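You operate a simulated robot arm through the tools that you are given. There is no shell and no other tool.

Carry out the task below with a simulated robot arm. There is one attempt and no reset: what you move stays moved.

TASK
Put things in order on the top of the steel table. At the end: the silver ten mm shim stands on top of the clear yellow band jar; the purple plug (marked "GO") stands where the silver ten mm shim stood; the yellow flush nozzle is on the purple seal box (marked "SEALS"); the brown filter stands on top of the cream roller; whatever was shut is shut again. Leave all else as you found it, and nothing knocked over.

It is judged by the outcome, as a careful person would: the job done as asked, and still so three seconds after it is handed in. It fails if anything else is knocked over, pushed out of place, dropped, spilled or broken. A push-on lid holds only when it is set on centred and level and pressed home; a screw cap is set on level and turned clockwise until tight.

THE ROBOT
A 6-joint arm with a two-finger parallel gripper, fixed in place. Base frame: the origin is at the foot of the arm, x ahead of it, y to its left, z up; the work surface is at about z = 800. Readings come in mm, degrees, newtons and seconds.
With the tool pointing down near the work surface it reaches from about 240 to 640 mm from the base axis. Its first joint turns from -66.0 to 66.0 degrees. Payload 2.7 kg.
Tool frame: the origin (TCP) lies between the finger pads and is the grasp point; the fingertips stand 23 mm ahead of it; z points along the fingers, y is the line along which they close. The gripper opens to 94 mm. The fingers are 38 mm wide and 10 mm thick; the gripper's body (54 by 96 mm) begins 39 mm behind the TCP.
Orientation is told as [roll, pitch, yaw] about the base's x, y, z axes, in that order, counted from this pose: with the fingers straight down and closing along the base's y, the tool's x points along the base's -x, its y along +y and its z along -z.

THE INTERFACE
- The arm moves only by the tool nudge_tool. Its arguments are lists of equal length, an entry for each row: "grip": the gripper command, from -1 (fully open) to 1 (shut), values between in proportion; "delta_pos": the shift along the base's x, y, z in mm, a list of three; "rot": the turn, a rotation vector about the base's x, y, z in degrees, a list of three. In form: {"grip": [grip, ...], "delta_pos": [[dx, dy, dz], ...], "rot": [[rx, ry, rz], ...]}. A call has 1 to 20 rows; each row shifts and turns the commanded pose from where the row before left it. Rows are played at 5 a second. More than 50 mm and 8.6 degrees between two rows, or a gripper value outside its range, and nothing of the call is played. Where a pose cannot be reached the arm comes as near as it can. A force on the tool above 40 N (or 10 N above the force at the start of the call, whichever is more), or a blocked arm, ends the call early, and 0.2 s more pass. The fingers move at their own pace (about 45 mm/s each) and stop on an object; they squeeze with about 28 N. The grip force told is the motor's: it shows also when the fingers shut on nothing. Time passes only in rows, and 0.2 s behind the last, so rows that do not move let the fingers close. The reply holds the time, the measured pose of the TCP, the force on the tool along the base axes, the opening and the grip force, in the units named above and with some noise, with the torque about the TCP (base axes, N m) and any sound that the robot's microphone picked up.
- Cameras (640 x 400 px; columns grow to the right, rows downward): "scene" is fixed at [66.4, -412.5, 1410.2]; the picture's right is [0.85, -0.53, 0.00], its down [-0.31, -0.49, -0.81] and it looks along [0.43, 0.69, -0.58] (base axes); focal length 342 px, centre (320, 200). "wrist" rides on the gripper at [86, 16, -74] in the tool frame; the picture's right is [-0.18, 0.98, 0.00], its down [-0.58, -0.11, -0.81] and it looks along [-0.79, -0.15, 0.59] (tool axes); focal length 243 px, centre (320, 200). There is no depth. A picture from a camera that has moved, and an enlarged one, comes with that camera's place and axes in the base frame and with its lens. The place of the scene camera against the robot may be out by one fixed shift of up to 25 mm in any direction.
- capture(camera): a new picture of that camera. The clock stands still meanwhile.
- enlarge(camera, box): a new picture of the part [left, top, right, bottom] of that camera's present view, enlarged. The clock stands still meanwhile.
- finish_job(): hands the job in; it is judged then, once.

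Places have to be worked out from the pictures, the camera data and where the tool is seen. Open the gripper and draw the arm clear of the work before you hand the job in, unless the task says otherwise.

The tools are called after "Emit:" as name(argument=value, ...) on one line, values as JSON. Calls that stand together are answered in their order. nudge_tool: Moves the arm, as the interface text tells. Its arguments: {"type":"object","properties":{"grip":{"type":"array"},"delta_pos":{"type":"array"},"rot":{"type":"array"}},"required":["grip","delta_pos","rot"]} The other tools are called the same way: capture (camera) takes a picture; enlarge (camera, box) takes an enlarged picture of a part of a camera's view; finish_job () hands the job in.

At the start:

```text
t: 0.0
eef_pos: [273.1, 219.7, 1122.6]
tool_rot: [0.0, 0.0, 0.0]
wrist_force: [0.4, -0.2, 0.2]
wrist_torque: [0.02, -0.01, -0.02]
gripper_width: 93.7
grasp_force: 0.0
```

scene: 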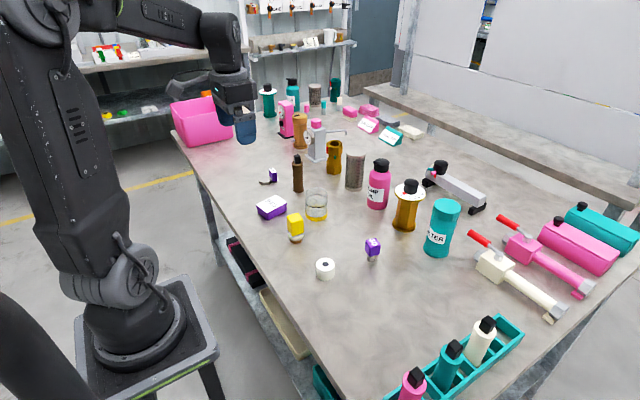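
wrist: 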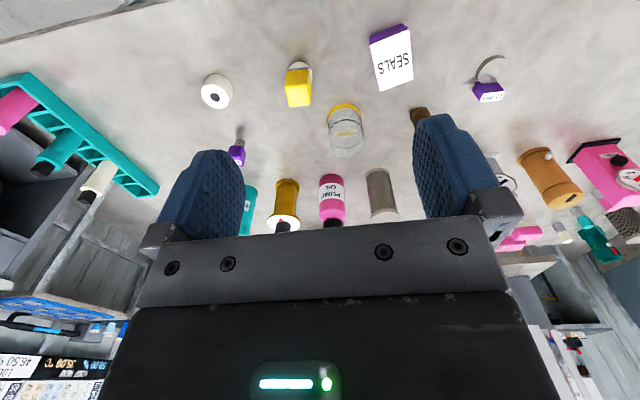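

I start by looking closely at the table to identify the objects.

Emit:
enlarge(camera="scene", box=[240, 130, 400, 290])

Emit:
enlarge(camera="scene", box=[240, 70, 440, 195])

Emit:
enlarge(camera="wrist", box=[180, 10, 540, 235])

```text
2.50 times, centred on (320, 210) of scene
camera zoom: at [66.4, -412.5, 1410.2], right [0.85, -0.53, 0.0], down [-0.31, -0.49, -0.81], along [0.43, 0.69, -0.58], focal length 856 px, centre (320, 175)
```

zoom: 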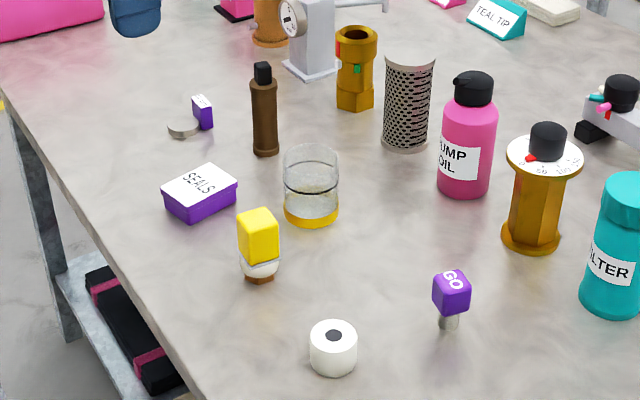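

```text
3.20 times, centred on (340, 132) of scene
camera zoom: at [66.4, -412.5, 1410.2], right [0.85, -0.53, 0.0], down [-0.31, -0.49, -0.81], along [0.43, 0.69, -0.58], focal length 1095 px, centre (256, 416)
```

zoom: 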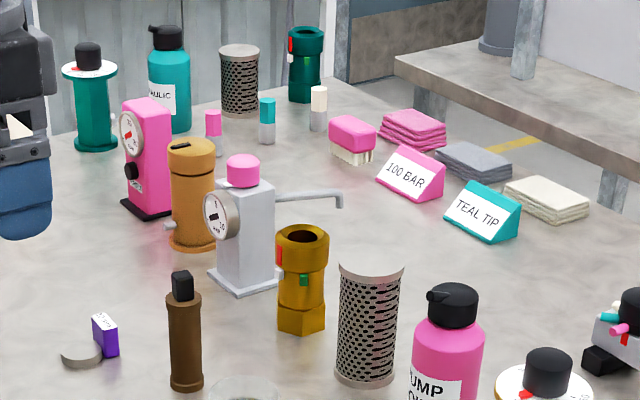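

```text
1.78 times, centred on (360, 122) of wrist
camera zoom: at [186.8, 236.6, 1198.9], right [0.18, 0.98, 0.0], down [0.58, -0.11, 0.81], along [0.79, -0.15, -0.59], focal length 431 px, centre (249, 338)
```

zoom: 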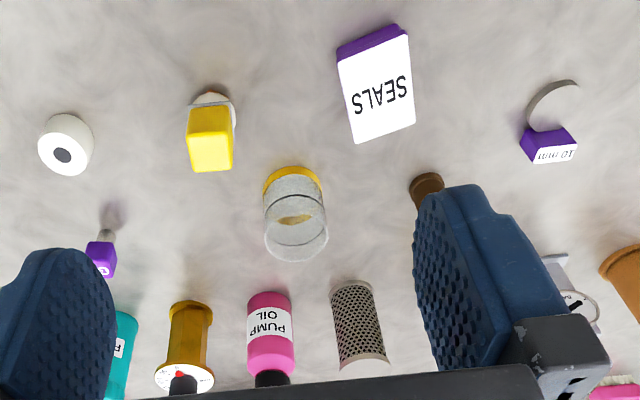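

I zoom in on each of the task items to be sure which is which.

Emit:
enlarge(camera="scene", box=[285, 140, 365, 190])

Emit:
enlarge(camera="scene", box=[290, 180, 346, 230])

Emit:
enlarge(camera="scene", box=[250, 160, 306, 250])

Emit:
enlarge(camera="scene", box=[300, 225, 396, 290])

Emit:
enlarge(camera="scene", box=[255, 70, 355, 140])

Emit:
enlarge(camera="scene", box=[380, 290, 560, 400])

Emit:
enlarge(camera="scene", box=[380, 150, 640, 330])

```text
8.00 times, centred on (325, 165) of scene
camera zoom: at [66.4, -412.5, 1410.2], right [0.85, -0.53, 0.0], down [-0.31, -0.49, -0.81], along [0.43, 0.69, -0.58], focal length 2738 px, centre (280, 480)
```

zoom: 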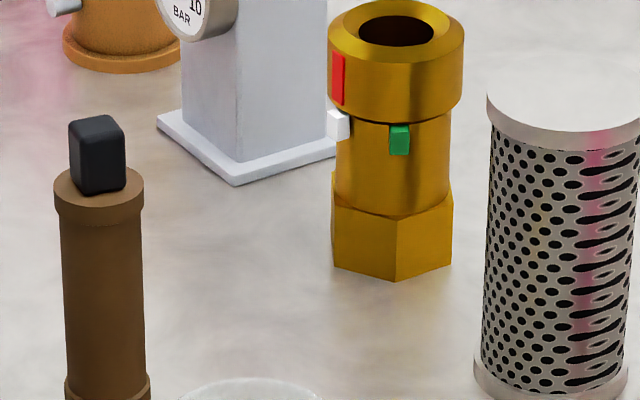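

```text
8.00 times, centred on (318, 205) of scene
camera zoom: at [66.4, -412.5, 1410.2], right [0.85, -0.53, 0.0], down [-0.31, -0.49, -0.81], along [0.43, 0.69, -0.58], focal length 2738 px, centre (336, 160)
```

zoom: 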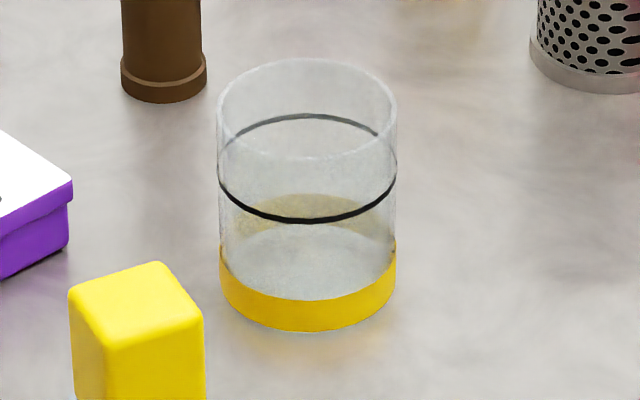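

```text
4.44 times, centred on (278, 205) of scene
camera zoom: at [66.4, -412.5, 1410.2], right [0.85, -0.53, 0.0], down [-0.31, -0.49, -0.81], along [0.43, 0.69, -0.58], focal length 1521 px, centre (507, 178)
```

zoom: 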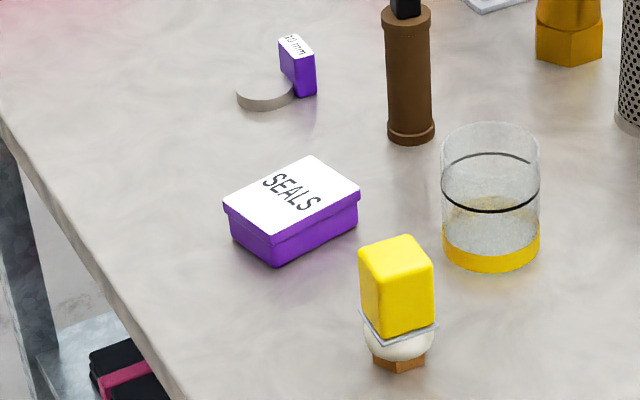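

```text
6.15 times, centred on (348, 258) of scene
camera zoom: at [66.4, -412.5, 1410.2], right [0.85, -0.53, 0.0], down [-0.31, -0.49, -0.81], along [0.43, 0.69, -0.58], focal length 2106 px, centre (148, -154)
```

zoom: 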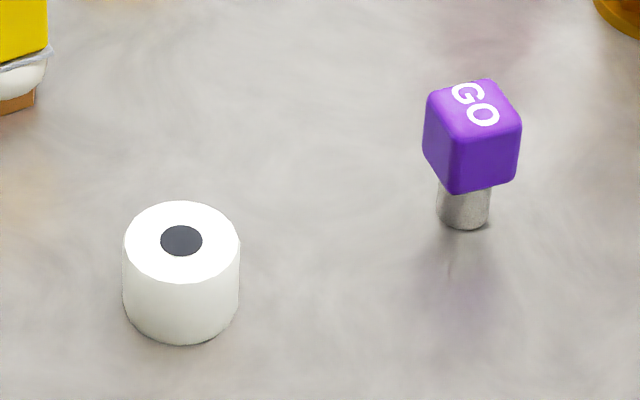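

```text
5.71 times, centred on (305, 105) of scene
camera zoom: at [66.4, -412.5, 1410.2], right [0.85, -0.53, 0.0], down [-0.31, -0.49, -0.81], along [0.43, 0.69, -0.58], focal length 1956 px, centre (406, 743)
```

zoom: 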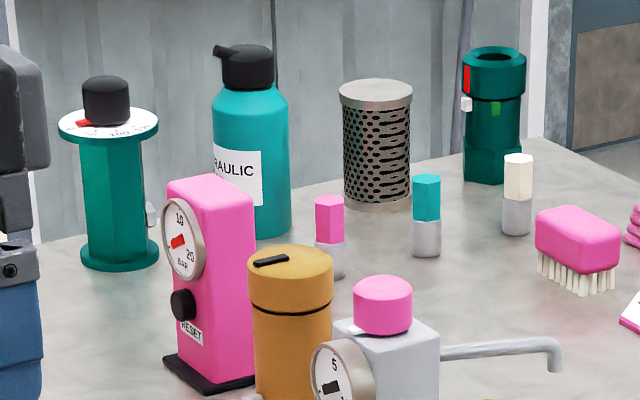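

```text
3.56 times, centred on (470, 345) of scene
camera zoom: at [66.4, -412.5, 1410.2], right [0.85, -0.53, 0.0], down [-0.31, -0.49, -0.81], along [0.43, 0.69, -0.58], focal length 1217 px, centre (-213, -316)
```

zoom: 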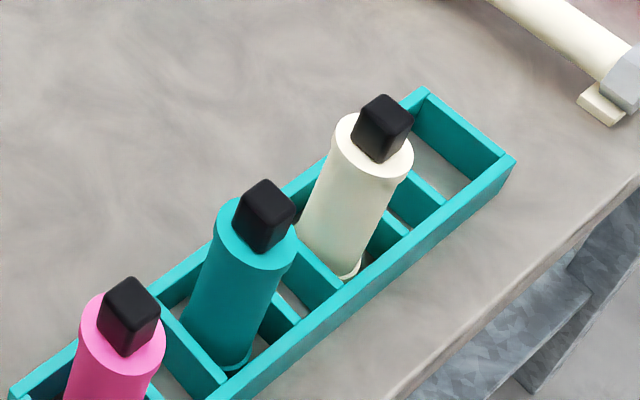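

```text
2.22 times, centred on (510, 240) of scene
camera zoom: at [66.4, -412.5, 1410.2], right [0.85, -0.53, 0.0], down [-0.31, -0.49, -0.81], along [0.43, 0.69, -0.58], focal length 761 px, centre (-102, 111)
```

zoom: 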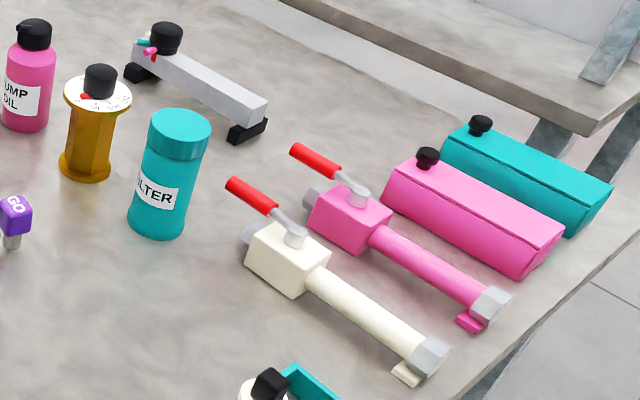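

I read the label of the teal canister and check the mesh cylinders for colour.

Emit:
enlarge(camera="scene", box=[415, 190, 475, 265])

Emit:
enlarge(camera="scene", box=[335, 140, 435, 235])

Emit:
enlarge(camera="scene", box=[290, 75, 350, 120])

Emit:
enlarge(camera="scene", box=[255, 160, 285, 195])

Emit:
enlarge(camera="wrist", box=[430, 40, 640, 290])

Emit:
enlarge(camera="wrist", box=[310, 90, 390, 170])

```text
5.33 times, centred on (445, 228) of scene
camera zoom: at [66.4, -412.5, 1410.2], right [0.85, -0.53, 0.0], down [-0.31, -0.49, -0.81], along [0.43, 0.69, -0.58], focal length 1826 px, centre (-347, 53)
```

zoom: 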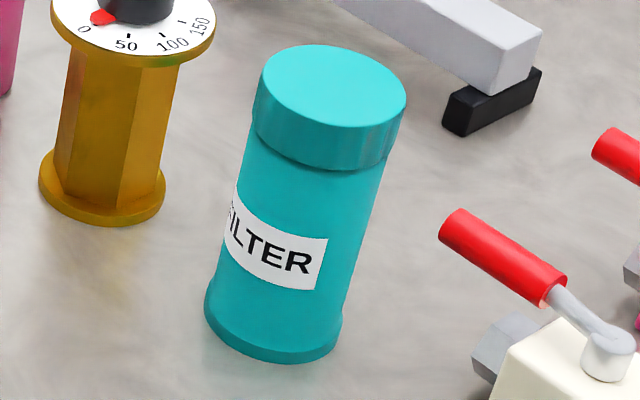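

```text
4.21 times, centred on (385, 188) of scene
camera zoom: at [66.4, -412.5, 1410.2], right [0.85, -0.53, 0.0], down [-0.31, -0.49, -0.81], along [0.43, 0.69, -0.58], focal length 1441 px, centre (46, 253)
```

zoom: 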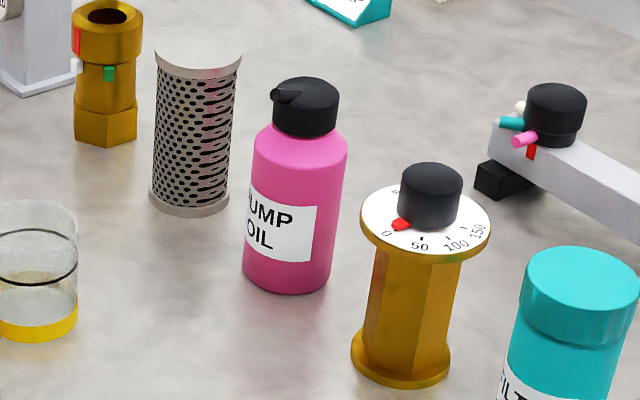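

```text
8.89 times, centred on (320, 98) of scene
camera zoom: at [66.4, -412.5, 1410.2], right [0.85, -0.53, 0.0], down [-0.31, -0.49, -0.81], along [0.43, 0.69, -0.58], focal length 3043 px, centre (320, 1111)
```

zoom: 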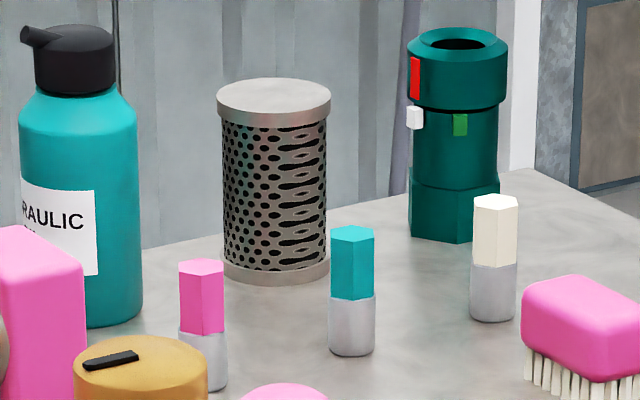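

```text
11.43 times, centred on (270, 178) of scene
camera zoom: at [66.4, -412.5, 1410.2], right [0.85, -0.53, 0.0], down [-0.31, -0.49, -0.81], along [0.43, 0.69, -0.58], focal length 3912 px, centre (891, 457)
```

zoom: 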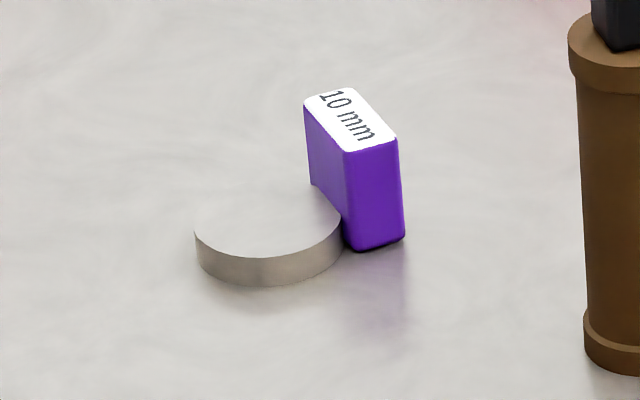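

```text
1.60 times, centred on (535, 165) of wrist
camera zoom: at [186.8, 236.6, 1198.9], right [0.18, 0.98, 0.0], down [0.58, -0.11, 0.81], along [0.79, -0.15, -0.59], focal length 388 px, centre (-24, 256)
```

zoom: 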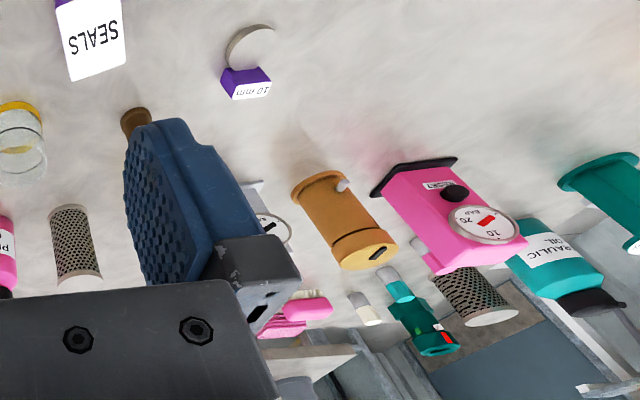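

```text
5.00 times, centred on (350, 130) of wrist
camera zoom: at [186.8, 236.6, 1198.9], right [0.18, 0.98, 0.0], down [0.58, -0.11, 0.81], along [0.79, -0.15, -0.59], focal length 1213 px, centre (170, 550)
```

zoom: 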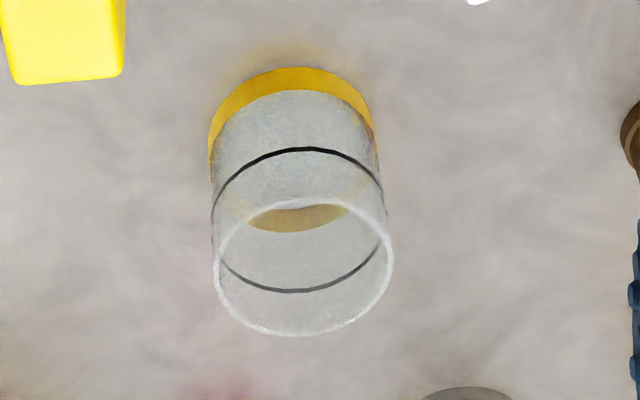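

The shim is a silver disc with a purple tag, the brown filter looks like the brown cartridge, and the cream roller is the small white cylinder. I raise no risk at height 1000, so I move toward the shim for a closer look with the wrist camera.

Emit:
nudge_tool(grip=[-1, -1, -1, -1, -1, -1], delta_pos=[[20, 35, -20], [20, 35, -20], [20, 35, -20], [20, 35, -20], [20, 35, -20], [20, 35, -20]], rot=[[0, 0, 0], [0, 0, 0], [0, 0, 0], [0, 0, 0], [0, 0, 0], [0, 0, 0]])

Emit:
capture(camera="wrist")

Emit:
capture(camera="scene")

```text
t: 1.4
eef_pos: [394.1, 430.2, 1005.2]
tool_rot: [0.1, 0.0, -0.1]
wrist_force: [0.3, 0.1, 0.4]
wrist_torque: [-0.02, -0.04, -0.03]
gripper_width: 94.0
grasp_force: 0.0
```

```text
taken
camera wrist: at [307.5, 446.9, 1079.8], right [0.18, 0.98, 0.0], down [0.58, -0.11, 0.81], along [0.79, -0.15, -0.59], focal length 243 px, centre (320, 200)
```

wrist: 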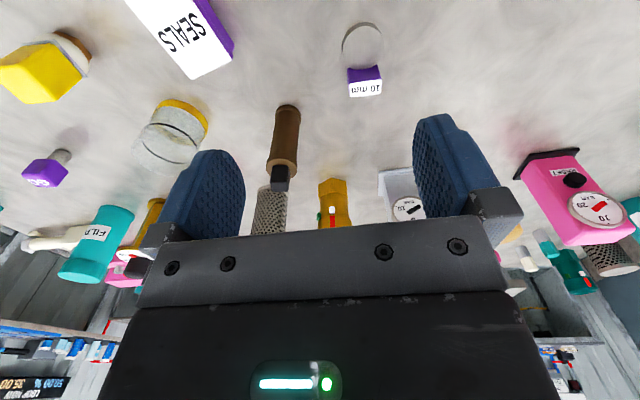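

```text
taken
```

scene: 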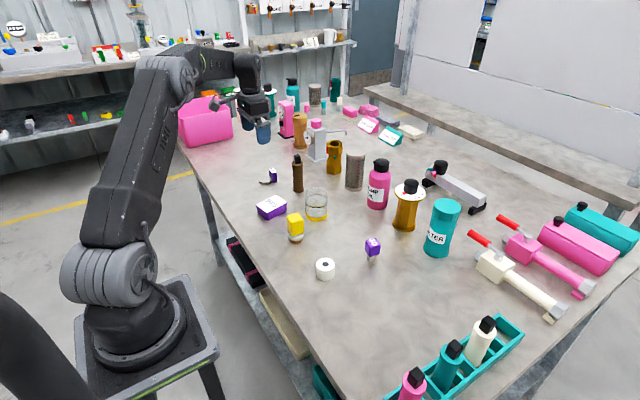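

I zoom on the wrist view for exact positions of shim, filter, jar and box.

Emit:
enlarge(camera="wrist", box=[250, 0, 410, 120])

Emit:
enlarge(camera="wrist", box=[100, 0, 260, 180])

Emit:
enlarge(camera="wrist", box=[230, 90, 350, 240])

Emit:
enlarge(camera="wrist", box=[0, 10, 200, 200])

```text
3.33 times, centred on (330, 60) of wrist
camera zoom: at [307.5, 446.9, 1079.8], right [0.18, 0.98, 0.0], down [0.58, -0.11, 0.81], along [0.79, -0.15, -0.59], focal length 809 px, centre (287, 667)
```

zoom: 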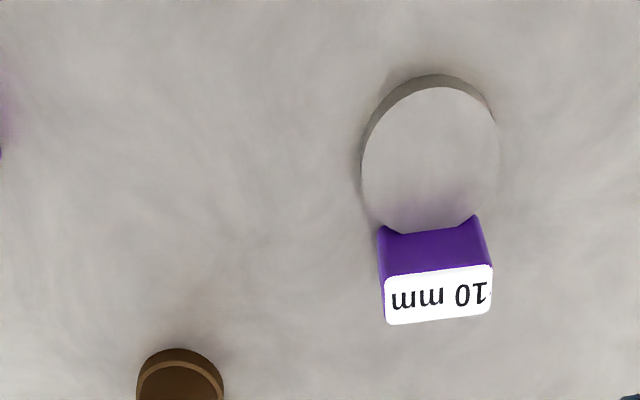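

```text
2.22 times, centred on (180, 90) of wrist
camera zoom: at [307.5, 446.9, 1079.8], right [0.18, 0.98, 0.0], down [0.58, -0.11, 0.81], along [0.79, -0.15, -0.59], focal length 539 px, centre (631, 444)
```

zoom: 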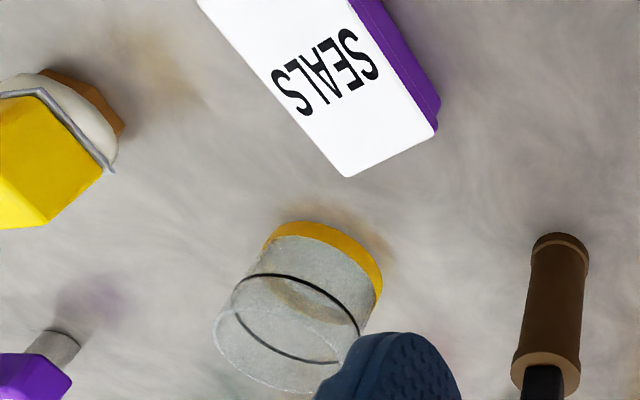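

```text
2.67 times, centred on (290, 165) of wrist
camera zoom: at [307.5, 446.9, 1079.8], right [0.18, 0.98, 0.0], down [0.58, -0.11, 0.81], along [0.79, -0.15, -0.59], focal length 647 px, centre (400, 293)
```

zoom: 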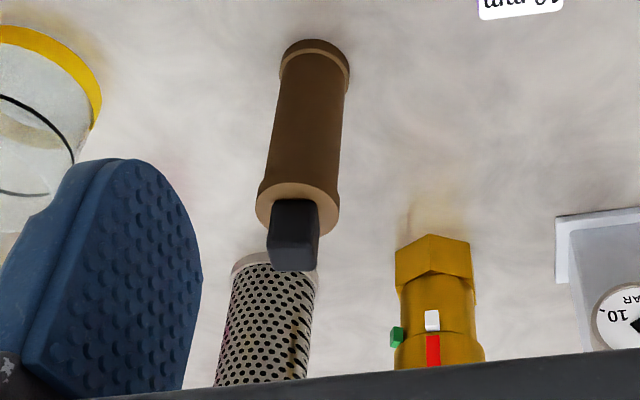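

```text
2.11 times, centred on (100, 105) of wrist
camera zoom: at [307.5, 446.9, 1079.8], right [0.18, 0.98, 0.0], down [0.58, -0.11, 0.81], along [0.79, -0.15, -0.59], focal length 511 px, centre (783, 400)
```

zoom: 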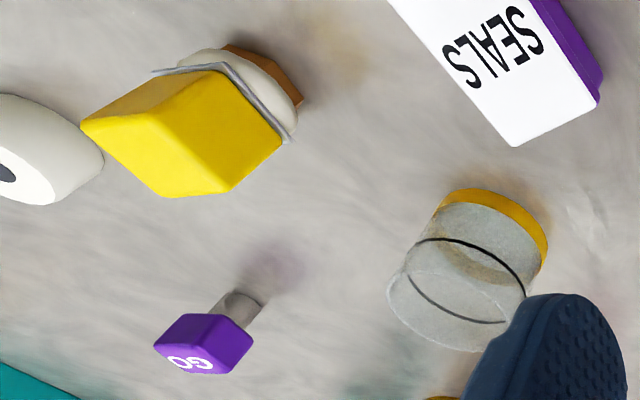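

The shim's disc is centred near (421, 470) and its purple tag near (449, 469), 16 mm in x by 33 mm in y, axis-aligned. I move above the tag at z≈900 and check whether the reach suffices.

Emit:
nudge_tool(grip=[-1, -1, -1, -1], delta_pos=[[14, 10, -26], [14, 10, -26], [14, 10, -26], [11, 9, -25]], rot=[[0, 0, 0], [0, 0, 0], [0, 0, 0], [0, 0, 0]])

Emit:
capture(camera="wrist")

Emit:
capture(camera="scene")

```text
t: 2.4
eef_pos: [443.5, 464.6, 902.6]
tool_rot: [-0.2, 0.0, 0.0]
wrist_force: [0.1, 0.3, 0.0]
wrist_torque: [0.01, 0.02, 0.02]
gripper_width: 93.7
grasp_force: 0.1
out of reach, approached as far as the arm can: row 4
```

```text
taken
camera wrist: at [356.9, 481.1, 977.2], right [0.18, 0.98, 0.0], down [0.58, -0.11, 0.81], along [0.79, -0.15, -0.59], focal length 243 px, centre (320, 200)
```

wrist: 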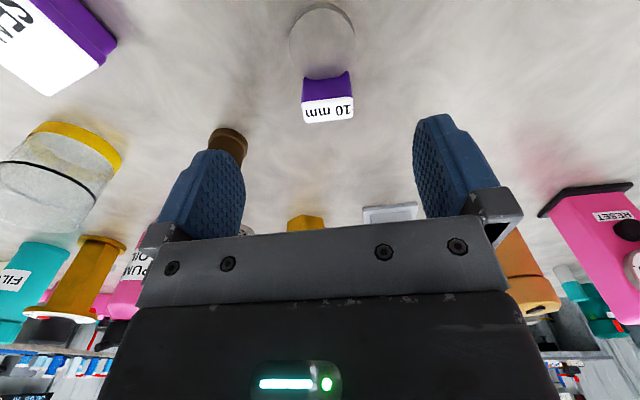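

```text
taken
```

scene: 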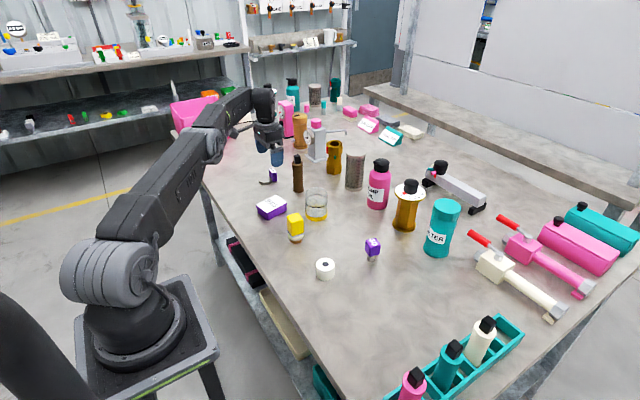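

Reach ends at about 642 mm here. I measure the tag again from this nearer view.

Emit:
enlarge(camera="wrist", box=[260, 0, 400, 130])

Emit:
enlarge(camera="wrist", box=[0, 90, 160, 220])

```text
3.08 times, centred on (330, 65) of wrist
camera zoom: at [356.9, 481.1, 977.2], right [0.18, 0.98, 0.0], down [0.58, -0.11, 0.81], along [0.79, -0.15, -0.59], focal length 746 px, centre (289, 615)
```

zoom: 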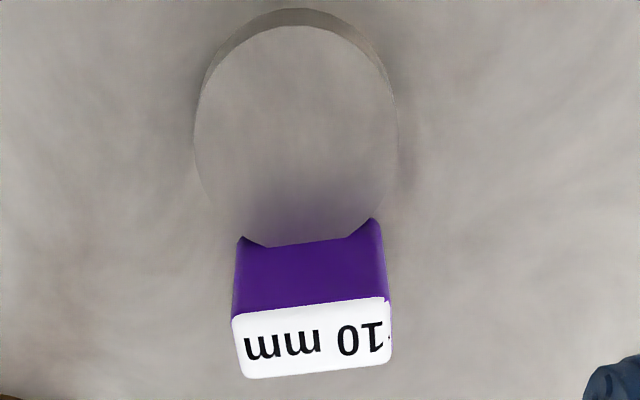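

```text
3.08 times, centred on (80, 155) of wrist
camera zoom: at [356.9, 481.1, 977.2], right [0.18, 0.98, 0.0], down [0.58, -0.11, 0.81], along [0.79, -0.15, -0.59], focal length 746 px, centre (1058, 338)
```

zoom: 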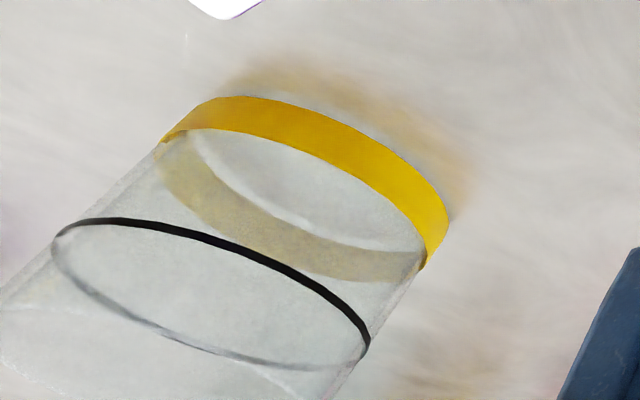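

Two views agree: tag top at z≈834, centre (450.5, 469), long side along y. I will close along y with the pads slightly inboard (x≈438) to stay in reach, keeping fingertips above the disc (z>811); first a partial descent.

Emit:
nudge_tool(grip=[-0.3, -0.3, -0.3], delta_pos=[[-8, 0, 0], [0, 0, -25], [0, 0, 0]], rot=[[0, 0, 0], [0, 0, 0], [0, 0, 0]])

Emit:
capture(camera="wrist")

```text
t: 3.2
eef_pos: [435.1, 466.5, 877.9]
tool_rot: [0.0, 0.0, 0.0]
wrist_force: [-0.8, -0.4, -0.4]
wrist_torque: [-0.02, 0.03, 0.01]
gripper_width: 61.1
grasp_force: 0.1
```

```text
taken
camera wrist: at [348.5, 482.6, 952.3], right [0.18, 0.98, 0.0], down [0.58, -0.11, 0.81], along [0.79, -0.15, -0.59], focal length 243 px, centre (320, 200)
```

wrist: 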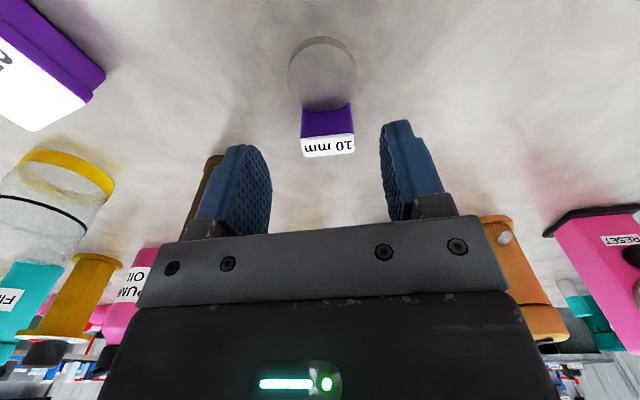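

I nudge to centre on the tag (438, 469), turn −2.5° to match it, and lower so the fingertips sit just above the disc.

Emit:
nudge_tool(grip=[-0.3, -0.3, -0.3, -0.3], delta_pos=[[3, 2.5, 0], [0, 0, -20], [0, 0, -21], [0, 0, 0]], rot=[[0, 0, -2.5], [0, 0, 0], [0, 0, 0], [0, 0, 0]])

Emit:
capture(camera="wrist")

Emit:
enlarge(camera="scene", box=[245, 130, 315, 195])

```text
t: 4.2
eef_pos: [438.1, 468.4, 834.6]
tool_rot: [0.0, 0.1, -2.6]
wrist_force: [0.6, -0.5, 1.6]
wrist_torque: [0.01, 0.04, -0.02]
gripper_width: 60.9
grasp_force: 0.1
```

```text
taken
camera wrist: at [352.3, 489.0, 910.3], right [0.23, 0.97, 0.0], down [0.58, -0.13, 0.81], along [0.79, -0.18, -0.59], focal length 243 px, centre (320, 200)
```

wrist: 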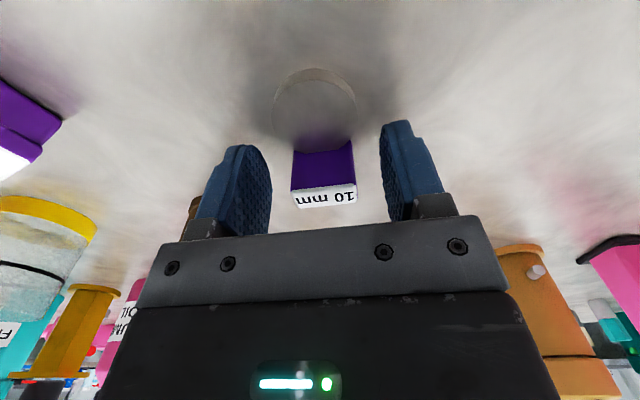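

```text
6.15 times, centred on (280, 162) of scene
camera zoom: at [66.4, -412.5, 1410.2], right [0.85, -0.53, 0.0], down [-0.31, -0.49, -0.81], along [0.43, 0.69, -0.58], focal length 2106 px, centre (566, 431)
```

zoom: 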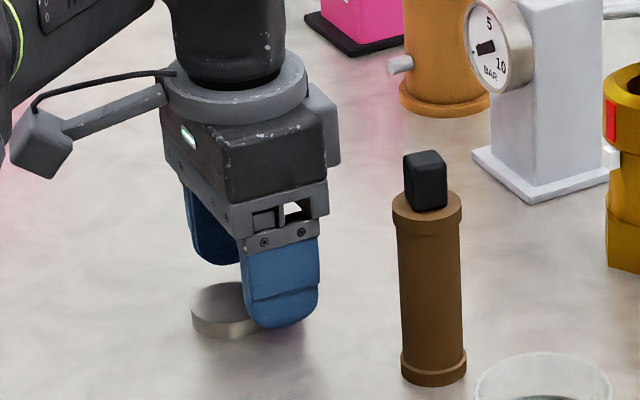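

Fingers straddle the tag. I try to shift 4 mm further out in x for better pad cover.

Emit:
nudge_tool(grip=[-0.3, -0.3], delta_pos=[[4, 0.5, 0], [0, 0, 0]], rot=[[0, 0, 0], [0, 0, 0]])

```text
t: 4.8
eef_pos: [440.4, 465.4, 834.0]
tool_rot: [0.0, 0.0, -2.5]
wrist_force: [0.0, -0.6, -0.5]
wrist_torque: [-0.01, -0.01, 0.03]
gripper_width: 61.1
grasp_force: 0.0
out of reach, approached as far as the arm can: row 1
```

The limit is about 641 mm; I return to (438, 469) and close on the tag.

Emit:
nudge_tool(grip=[-0.3, -0.3, 1, 1, 1, 1, 1], delta_pos=[[-2.5, 3.5, 0], [0, 0, 0], [0, 0, 0], [0, 0, 0], [0, 0, 0], [0, 0, 0], [0, 0, 0]], rot=[[0, 0, 0], [0, 0, 0], [0, 0, 0], [0, 0, 0], [0, 0, 0], [0, 0, 0], [0, 0, 0]])

Emit:
capture(camera="wrist")

```text
t: 6.4
eef_pos: [439.0, 469.7, 835.5]
tool_rot: [0.0, 0.1, -2.6]
wrist_force: [0.7, -0.2, 0.2]
wrist_torque: [-0.05, 0.0, -0.02]
gripper_width: 33.5
grasp_force: 28.2
```

```text
taken
camera wrist: at [352.2, 490.0, 910.3], right [0.23, 0.97, 0.0], down [0.58, -0.13, 0.81], along [0.79, -0.18, -0.59], focal length 243 px, centre (320, 200)
```

wrist: 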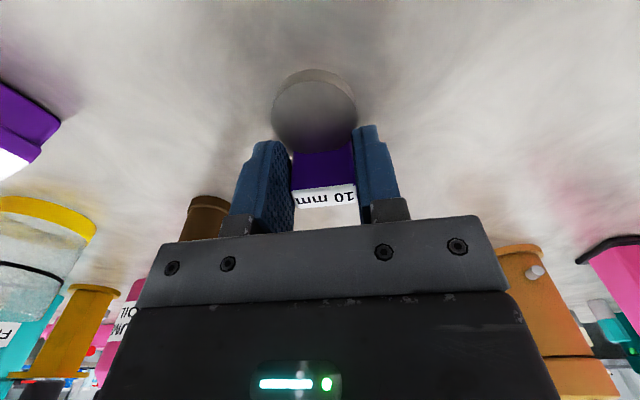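

The shim is held (33.5 mm, 28 N). I lift straight up and check.

Emit:
nudge_tool(grip=[1, 1, 1, 1, 1, 1], delta_pos=[[0, 0, 5], [0, 0, 20], [-4, -4, 35], [-5, -5, 40], [-5, -5, 40], [0, 0, 0]], rot=[[0, 0, 0], [0, 0, 0], [0, 0, 0], [0, 0, 0], [0, 0, 0], [0, 0, 0]])

Emit:
capture(camera="wrist")

Emit:
enlarge(camera="scene", box=[225, 80, 345, 200])

```text
t: 7.8
eef_pos: [423.9, 453.5, 975.5]
tool_rot: [0.0, 0.0, -2.5]
wrist_force: [-0.3, 0.1, -0.8]
wrist_torque: [-0.01, -0.01, -0.03]
gripper_width: 33.6
grasp_force: 27.5
```

```text
taken
camera wrist: at [337.3, 474.6, 1049.8], right [0.23, 0.97, 0.0], down [0.58, -0.13, 0.81], along [0.79, -0.18, -0.59], focal length 243 px, centre (320, 200)
```

wrist: 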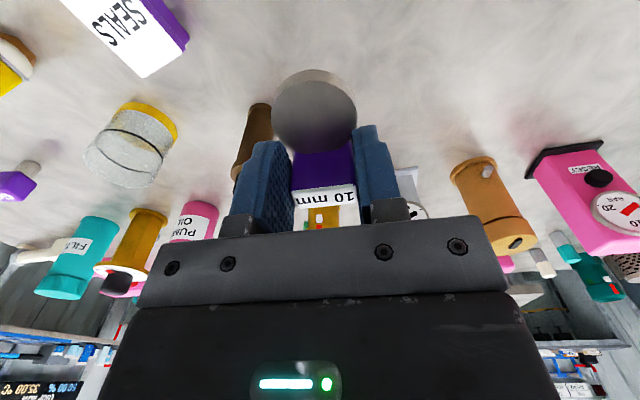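

```text
3.33 times, centred on (285, 140) of scene
camera zoom: at [66.4, -412.5, 1410.2], right [0.85, -0.53, 0.0], down [-0.31, -0.49, -0.81], along [0.43, 0.69, -0.58], focal length 1141 px, centre (437, 400)
```

zoom: 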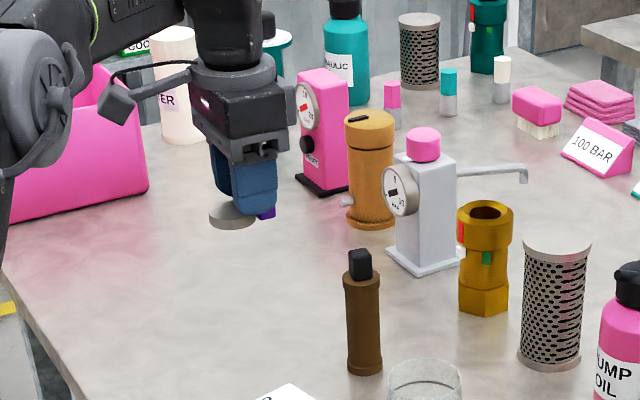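

The shim hangs level in the grip. A cream object labelled "…PER" appears near the pink bin, so I look at it before going on.

Emit:
enlarge(camera="scene", box=[160, 60, 280, 150])

Emit:
enlarge(camera="wrist", box=[60, 80, 200, 210])

```text
4.44 times, centred on (220, 105) of scene
camera zoom: at [66.4, -412.5, 1410.2], right [0.85, -0.53, 0.0], down [-0.31, -0.49, -0.81], along [0.43, 0.69, -0.58], focal length 1521 px, centre (764, 622)
```

zoom: 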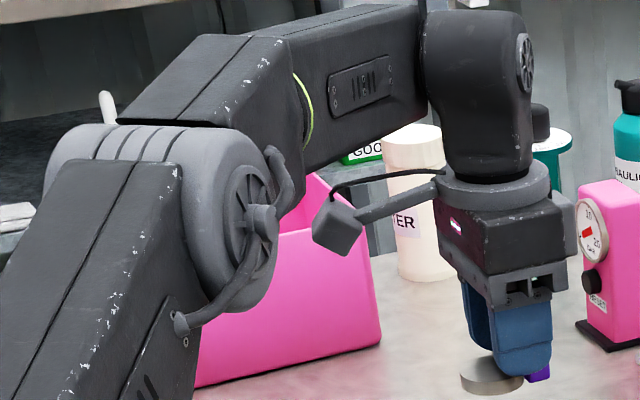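

```text
3.08 times, centred on (130, 145) of wrist
camera zoom: at [337.3, 474.6, 1049.8], right [0.23, 0.97, 0.0], down [0.58, -0.13, 0.81], along [0.79, -0.18, -0.59], focal length 746 px, centre (905, 369)
```

zoom: 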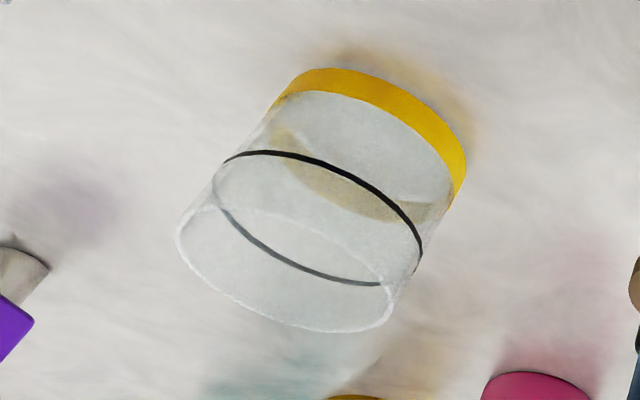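

There's also a cream FILTER canister, so the brown cartridge is the filter element to move. Next I carry the shim at safe height toward the jar and inspect the jar's top.

Emit:
nudge_tool(grip=[1, 1, 1, 1, 1, 1, 1], delta_pos=[[0, 0, 30], [0, -44, 5], [2, -46, 0], [4, -46, 0], [4, -46, 0], [4, -46, 0], [0, 0, 0]], rot=[[0, 0, 0], [0, 0, 0], [0, 0, 0], [0, 0, 0], [0, 0, 0], [0, 0, 2.5], [0, 0, 0]])

Emit:
capture(camera="wrist")

Emit:
enlarge(camera="wrist", box=[270, 20, 370, 110])

Emit:
enlarge(camera="scene", box=[250, 90, 350, 250])

```text
t: 9.4
eef_pos: [437.4, 225.5, 1010.4]
tool_rot: [0.0, 0.0, 0.0]
wrist_force: [0.7, -0.4, -0.6]
wrist_torque: [-0.01, -0.02, 0.0]
gripper_width: 33.8
grasp_force: 28.0
```

```text
taken
camera wrist: at [351.2, 241.7, 1085.6], right [0.18, 0.98, 0.0], down [0.58, -0.11, 0.81], along [0.79, -0.15, -0.59], focal length 243 px, centre (320, 200)
```

wrist: 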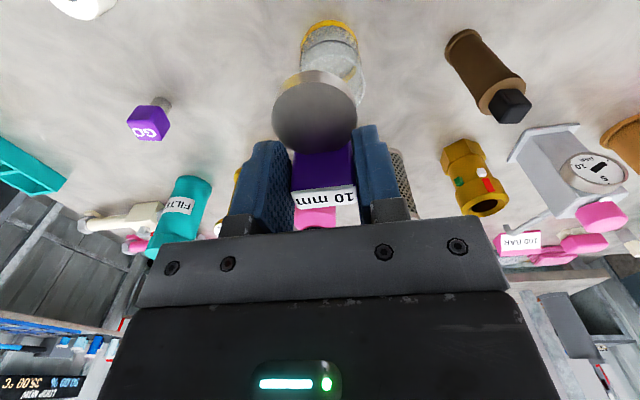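

```text
4.44 times, centred on (320, 65) of wrist
camera zoom: at [351.2, 241.7, 1085.6], right [0.18, 0.98, 0.0], down [0.58, -0.11, 0.81], along [0.79, -0.15, -0.59], focal length 1078 px, centre (320, 800)
```

zoom: 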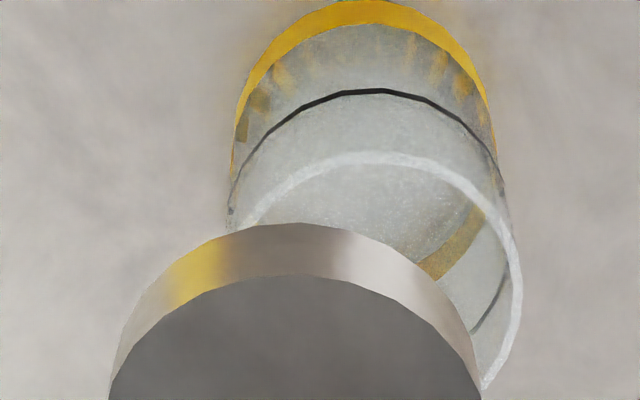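

```text
2.50 times, centred on (300, 170) of scene
camera zoom: at [66.4, -412.6, 1410.2], right [0.84, -0.53, 0.0], down [-0.31, -0.49, -0.81], along [0.44, 0.69, -0.58], focal length 856 px, centre (370, 275)
```

zoom: 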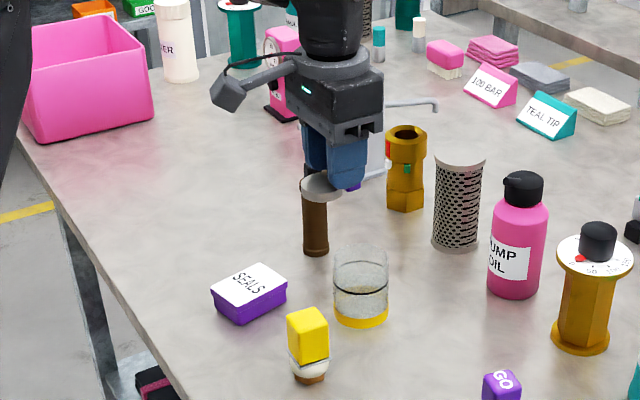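

The jar's rim shows a wall thickness, so it may be open on top; I shift outward 40 mm in x to look more steeply down into it.

Emit:
nudge_tool(grip=[1, 1], delta_pos=[[38, 0, 0], [0, 0, 0]], rot=[[0, 0, 0], [0, 0, 0]])

Emit:
capture(camera="wrist")

Emit:
enlarge(camera="wrist", box=[265, 0, 375, 80])

```text
t: 10.0
eef_pos: [476.7, 226.9, 1011.5]
tool_rot: [-0.1, 0.0, 0.0]
wrist_force: [0.3, 0.1, -1.6]
wrist_torque: [-0.02, 0.01, 0.03]
gripper_width: 33.5
grasp_force: 27.7
```

```text
taken
camera wrist: at [390.2, 242.9, 1085.3], right [0.18, 0.98, 0.0], down [0.58, -0.11, 0.81], along [0.79, -0.15, -0.59], focal length 243 px, centre (320, 200)
```

wrist: 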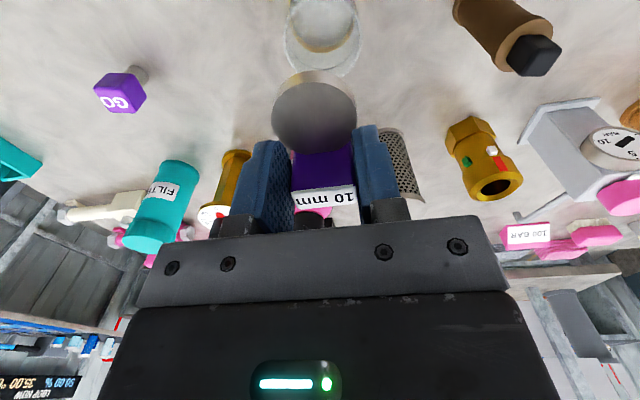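

```text
5.00 times, centred on (320, 40) of wrist
camera zoom: at [390.2, 242.9, 1085.3], right [0.18, 0.98, 0.0], down [0.58, -0.11, 0.81], along [0.79, -0.15, -0.59], focal length 1213 px, centre (320, 1000)
```

zoom: 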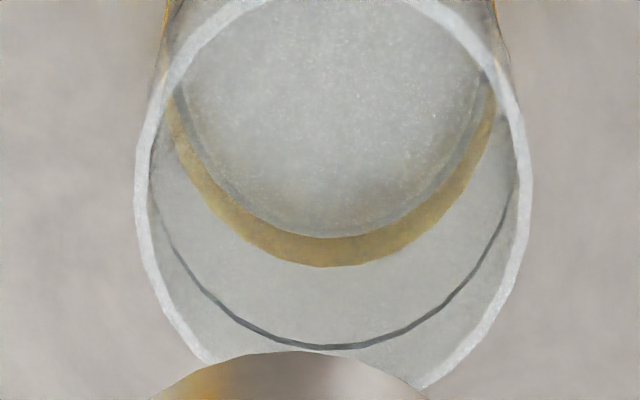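

The jar is open, with an inner radius near 28.5 mm, while the shim's enclosing radius is about 30.4 mm, so it must rest centred on the rim. I shift sideways to see the whole rim and measure it precisely.

Emit:
nudge_tool(grip=[1, 1, 1], delta_pos=[[-10, -35, 0], [-10, -35, 0], [0, 0, 0]], rot=[[0, 0, 0], [0, 0, 0], [0, 0, 0]])

Emit:
capture(camera="wrist")

Emit:
enlarge(camera="wrist", box=[360, 0, 480, 90])

Emit:
enlarge(camera="wrist", box=[250, 55, 380, 215])

```text
t: 10.8
eef_pos: [456.9, 157.1, 1011.4]
tool_rot: [0.1, 0.0, 0.0]
wrist_force: [0.4, -0.7, -0.3]
wrist_torque: [0.02, -0.01, 0.0]
gripper_width: 33.4
grasp_force: 27.6
```

```text
taken
camera wrist: at [368.8, 172.0, 1085.1], right [0.18, 0.98, 0.0], down [0.58, -0.11, 0.81], along [0.79, -0.15, -0.59], focal length 243 px, centre (320, 200)
```

wrist: 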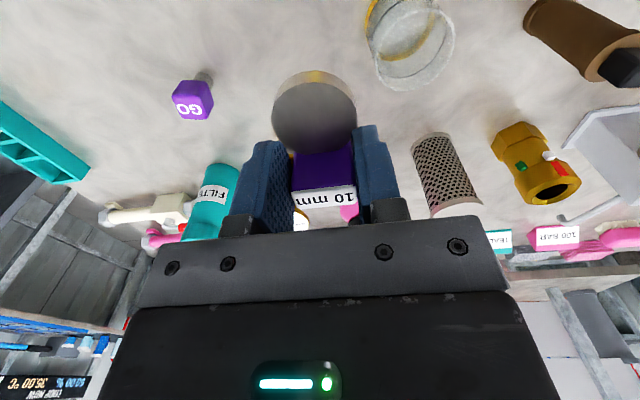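

```text
4.44 times, centred on (420, 45) of wrist
camera zoom: at [368.8, 172.0, 1085.1], right [0.18, 0.98, 0.0], down [0.58, -0.11, 0.81], along [0.79, -0.15, -0.59], focal length 1078 px, centre (-124, 889)
```

zoom: 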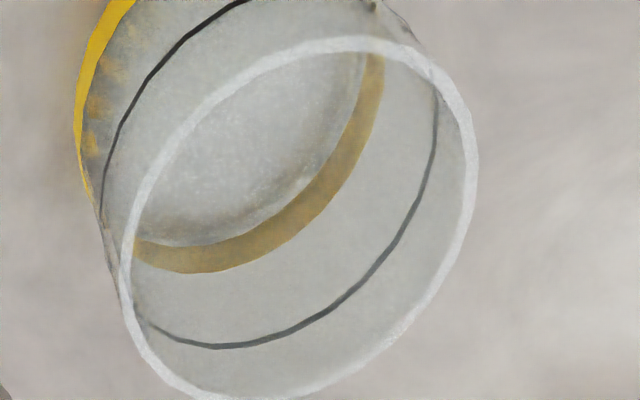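

```text
2.50 times, centred on (315, 135) of wrist
camera zoom: at [368.8, 172.0, 1085.1], right [0.18, 0.98, 0.0], down [0.58, -0.11, 0.81], along [0.79, -0.15, -0.59], focal length 606 px, centre (332, 362)
```

zoom: 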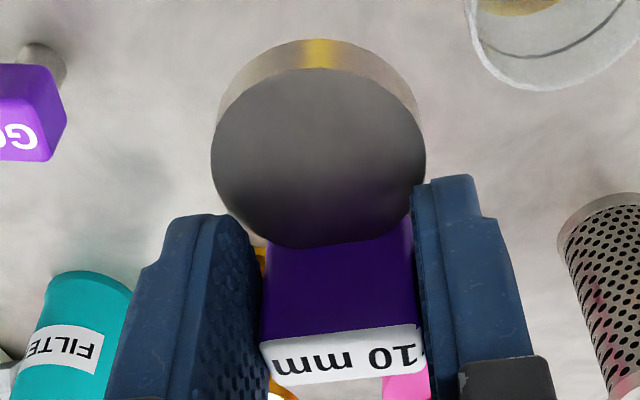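

The rim centre works out near (467, 230) with outer radius ≈ 31 mm, and in the hand the disc's end sits 35 mm inboard of the TCP. I move over the jar so the shim's circumscribed centre matches (TCP ≈ 471.8, 230.5) and lower to about 12 mm above the rim.

Emit:
nudge_tool(grip=[1, 1, 1, 1, 1], delta_pos=[[8, 37, 0], [8, 37, 0], [0, 0, -40], [0, 0, -45], [0, 0, 0]], rot=[[0, 0, 0], [0, 0, 0], [0, 0, 0], [0, 0, 0], [0, 0, 0]])

Emit:
capture(camera="wrist")

Emit:
enlarge(camera="wrist", box=[255, 30, 385, 170])

Emit:
enlarge(camera="scene", box=[285, 140, 355, 230])

```text
t: 12.0
eef_pos: [470.7, 231.0, 927.1]
tool_rot: [0.0, 0.0, 0.0]
wrist_force: [0.2, -0.7, -1.1]
wrist_torque: [0.01, -0.02, 0.0]
gripper_width: 33.3
grasp_force: 28.3
```

```text
taken
camera wrist: at [383.8, 248.8, 1000.9], right [0.18, 0.98, 0.0], down [0.58, -0.11, 0.81], along [0.79, -0.15, -0.59], focal length 243 px, centre (320, 200)
```

wrist: 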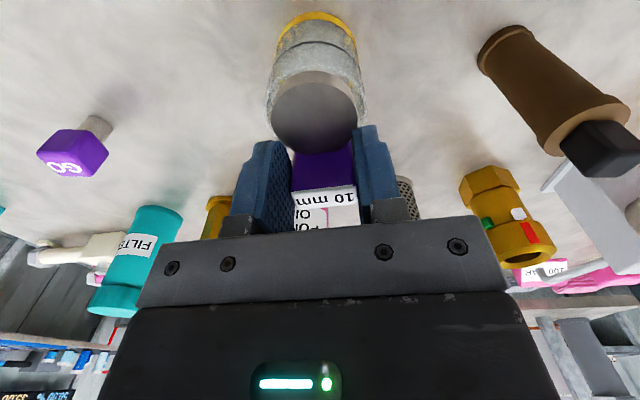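

```text
2.86 times, centred on (320, 100) of wrist
camera zoom: at [383.8, 248.8, 1000.9], right [0.18, 0.98, 0.0], down [0.58, -0.11, 0.81], along [0.79, -0.15, -0.59], focal length 693 px, centre (320, 486)
```

zoom: 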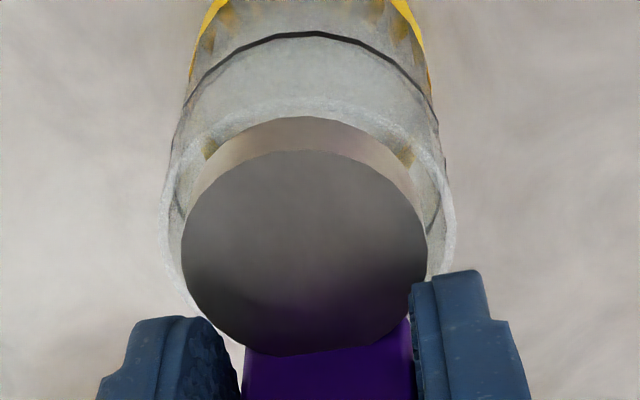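

```text
4.44 times, centred on (320, 185) of scene
camera zoom: at [66.4, -412.5, 1410.2], right [0.85, -0.53, 0.0], down [-0.31, -0.49, -0.81], along [0.43, 0.69, -0.58], focal length 1521 px, centre (320, 267)
```

zoom: 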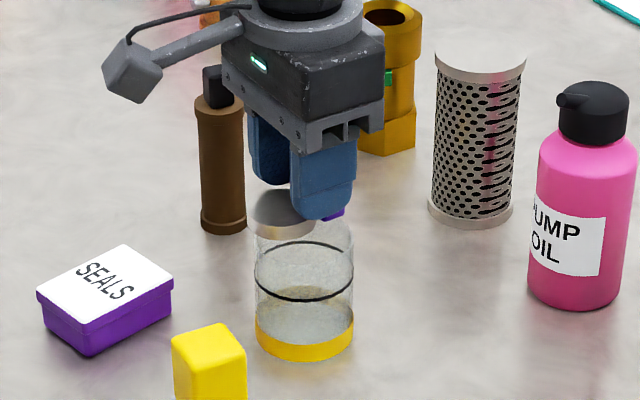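

The shim is ~10 mm over the rim and appears a couple of mm toward the base relative to the jar. I lower 6 mm and re-measure where parallax is smaller.

Emit:
nudge_tool(grip=[1, 1, 1], delta_pos=[[1.5, -1, -3], [0, 0, -3], [0, 0, 0]], rot=[[0, 0, 0], [0, 0, 0], [0, 0, 0]])

Emit:
enlarge(camera="wrist", box=[260, 35, 380, 145])

Emit:
enlarge(camera="scene", box=[295, 175, 335, 205])

```text
t: 12.8
eef_pos: [473.6, 231.1, 920.5]
tool_rot: [0.0, 0.0, 0.0]
wrist_force: [0.4, 1.1, -0.2]
wrist_torque: [0.03, 0.0, -0.01]
gripper_width: 33.6
grasp_force: 28.0
```

```text
3.64 times, centred on (320, 90) of wrist
camera zoom: at [386.4, 247.1, 994.8], right [0.18, 0.98, 0.0], down [0.58, -0.11, 0.81], along [0.79, -0.15, -0.59], focal length 882 px, centre (320, 600)
```

zoom: 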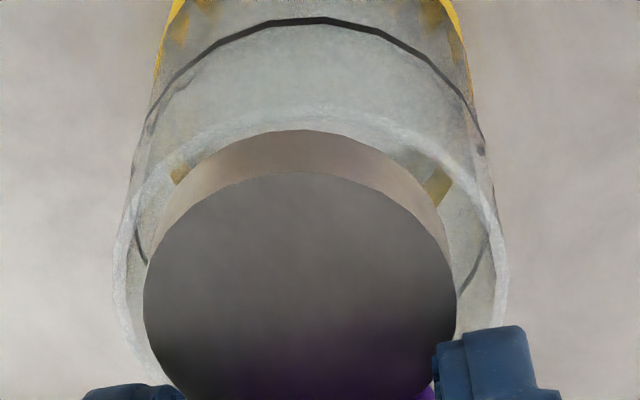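

```text
13.33 times, centred on (315, 190) of scene
camera zoom: at [66.4, -412.5, 1410.2], right [0.85, -0.53, 0.0], down [-0.31, -0.49, -0.81], along [0.43, 0.69, -0.58], focal length 4564 px, centre (387, 333)
```

zoom: 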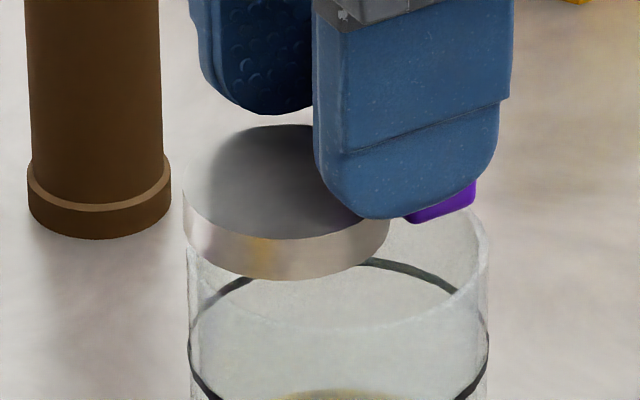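

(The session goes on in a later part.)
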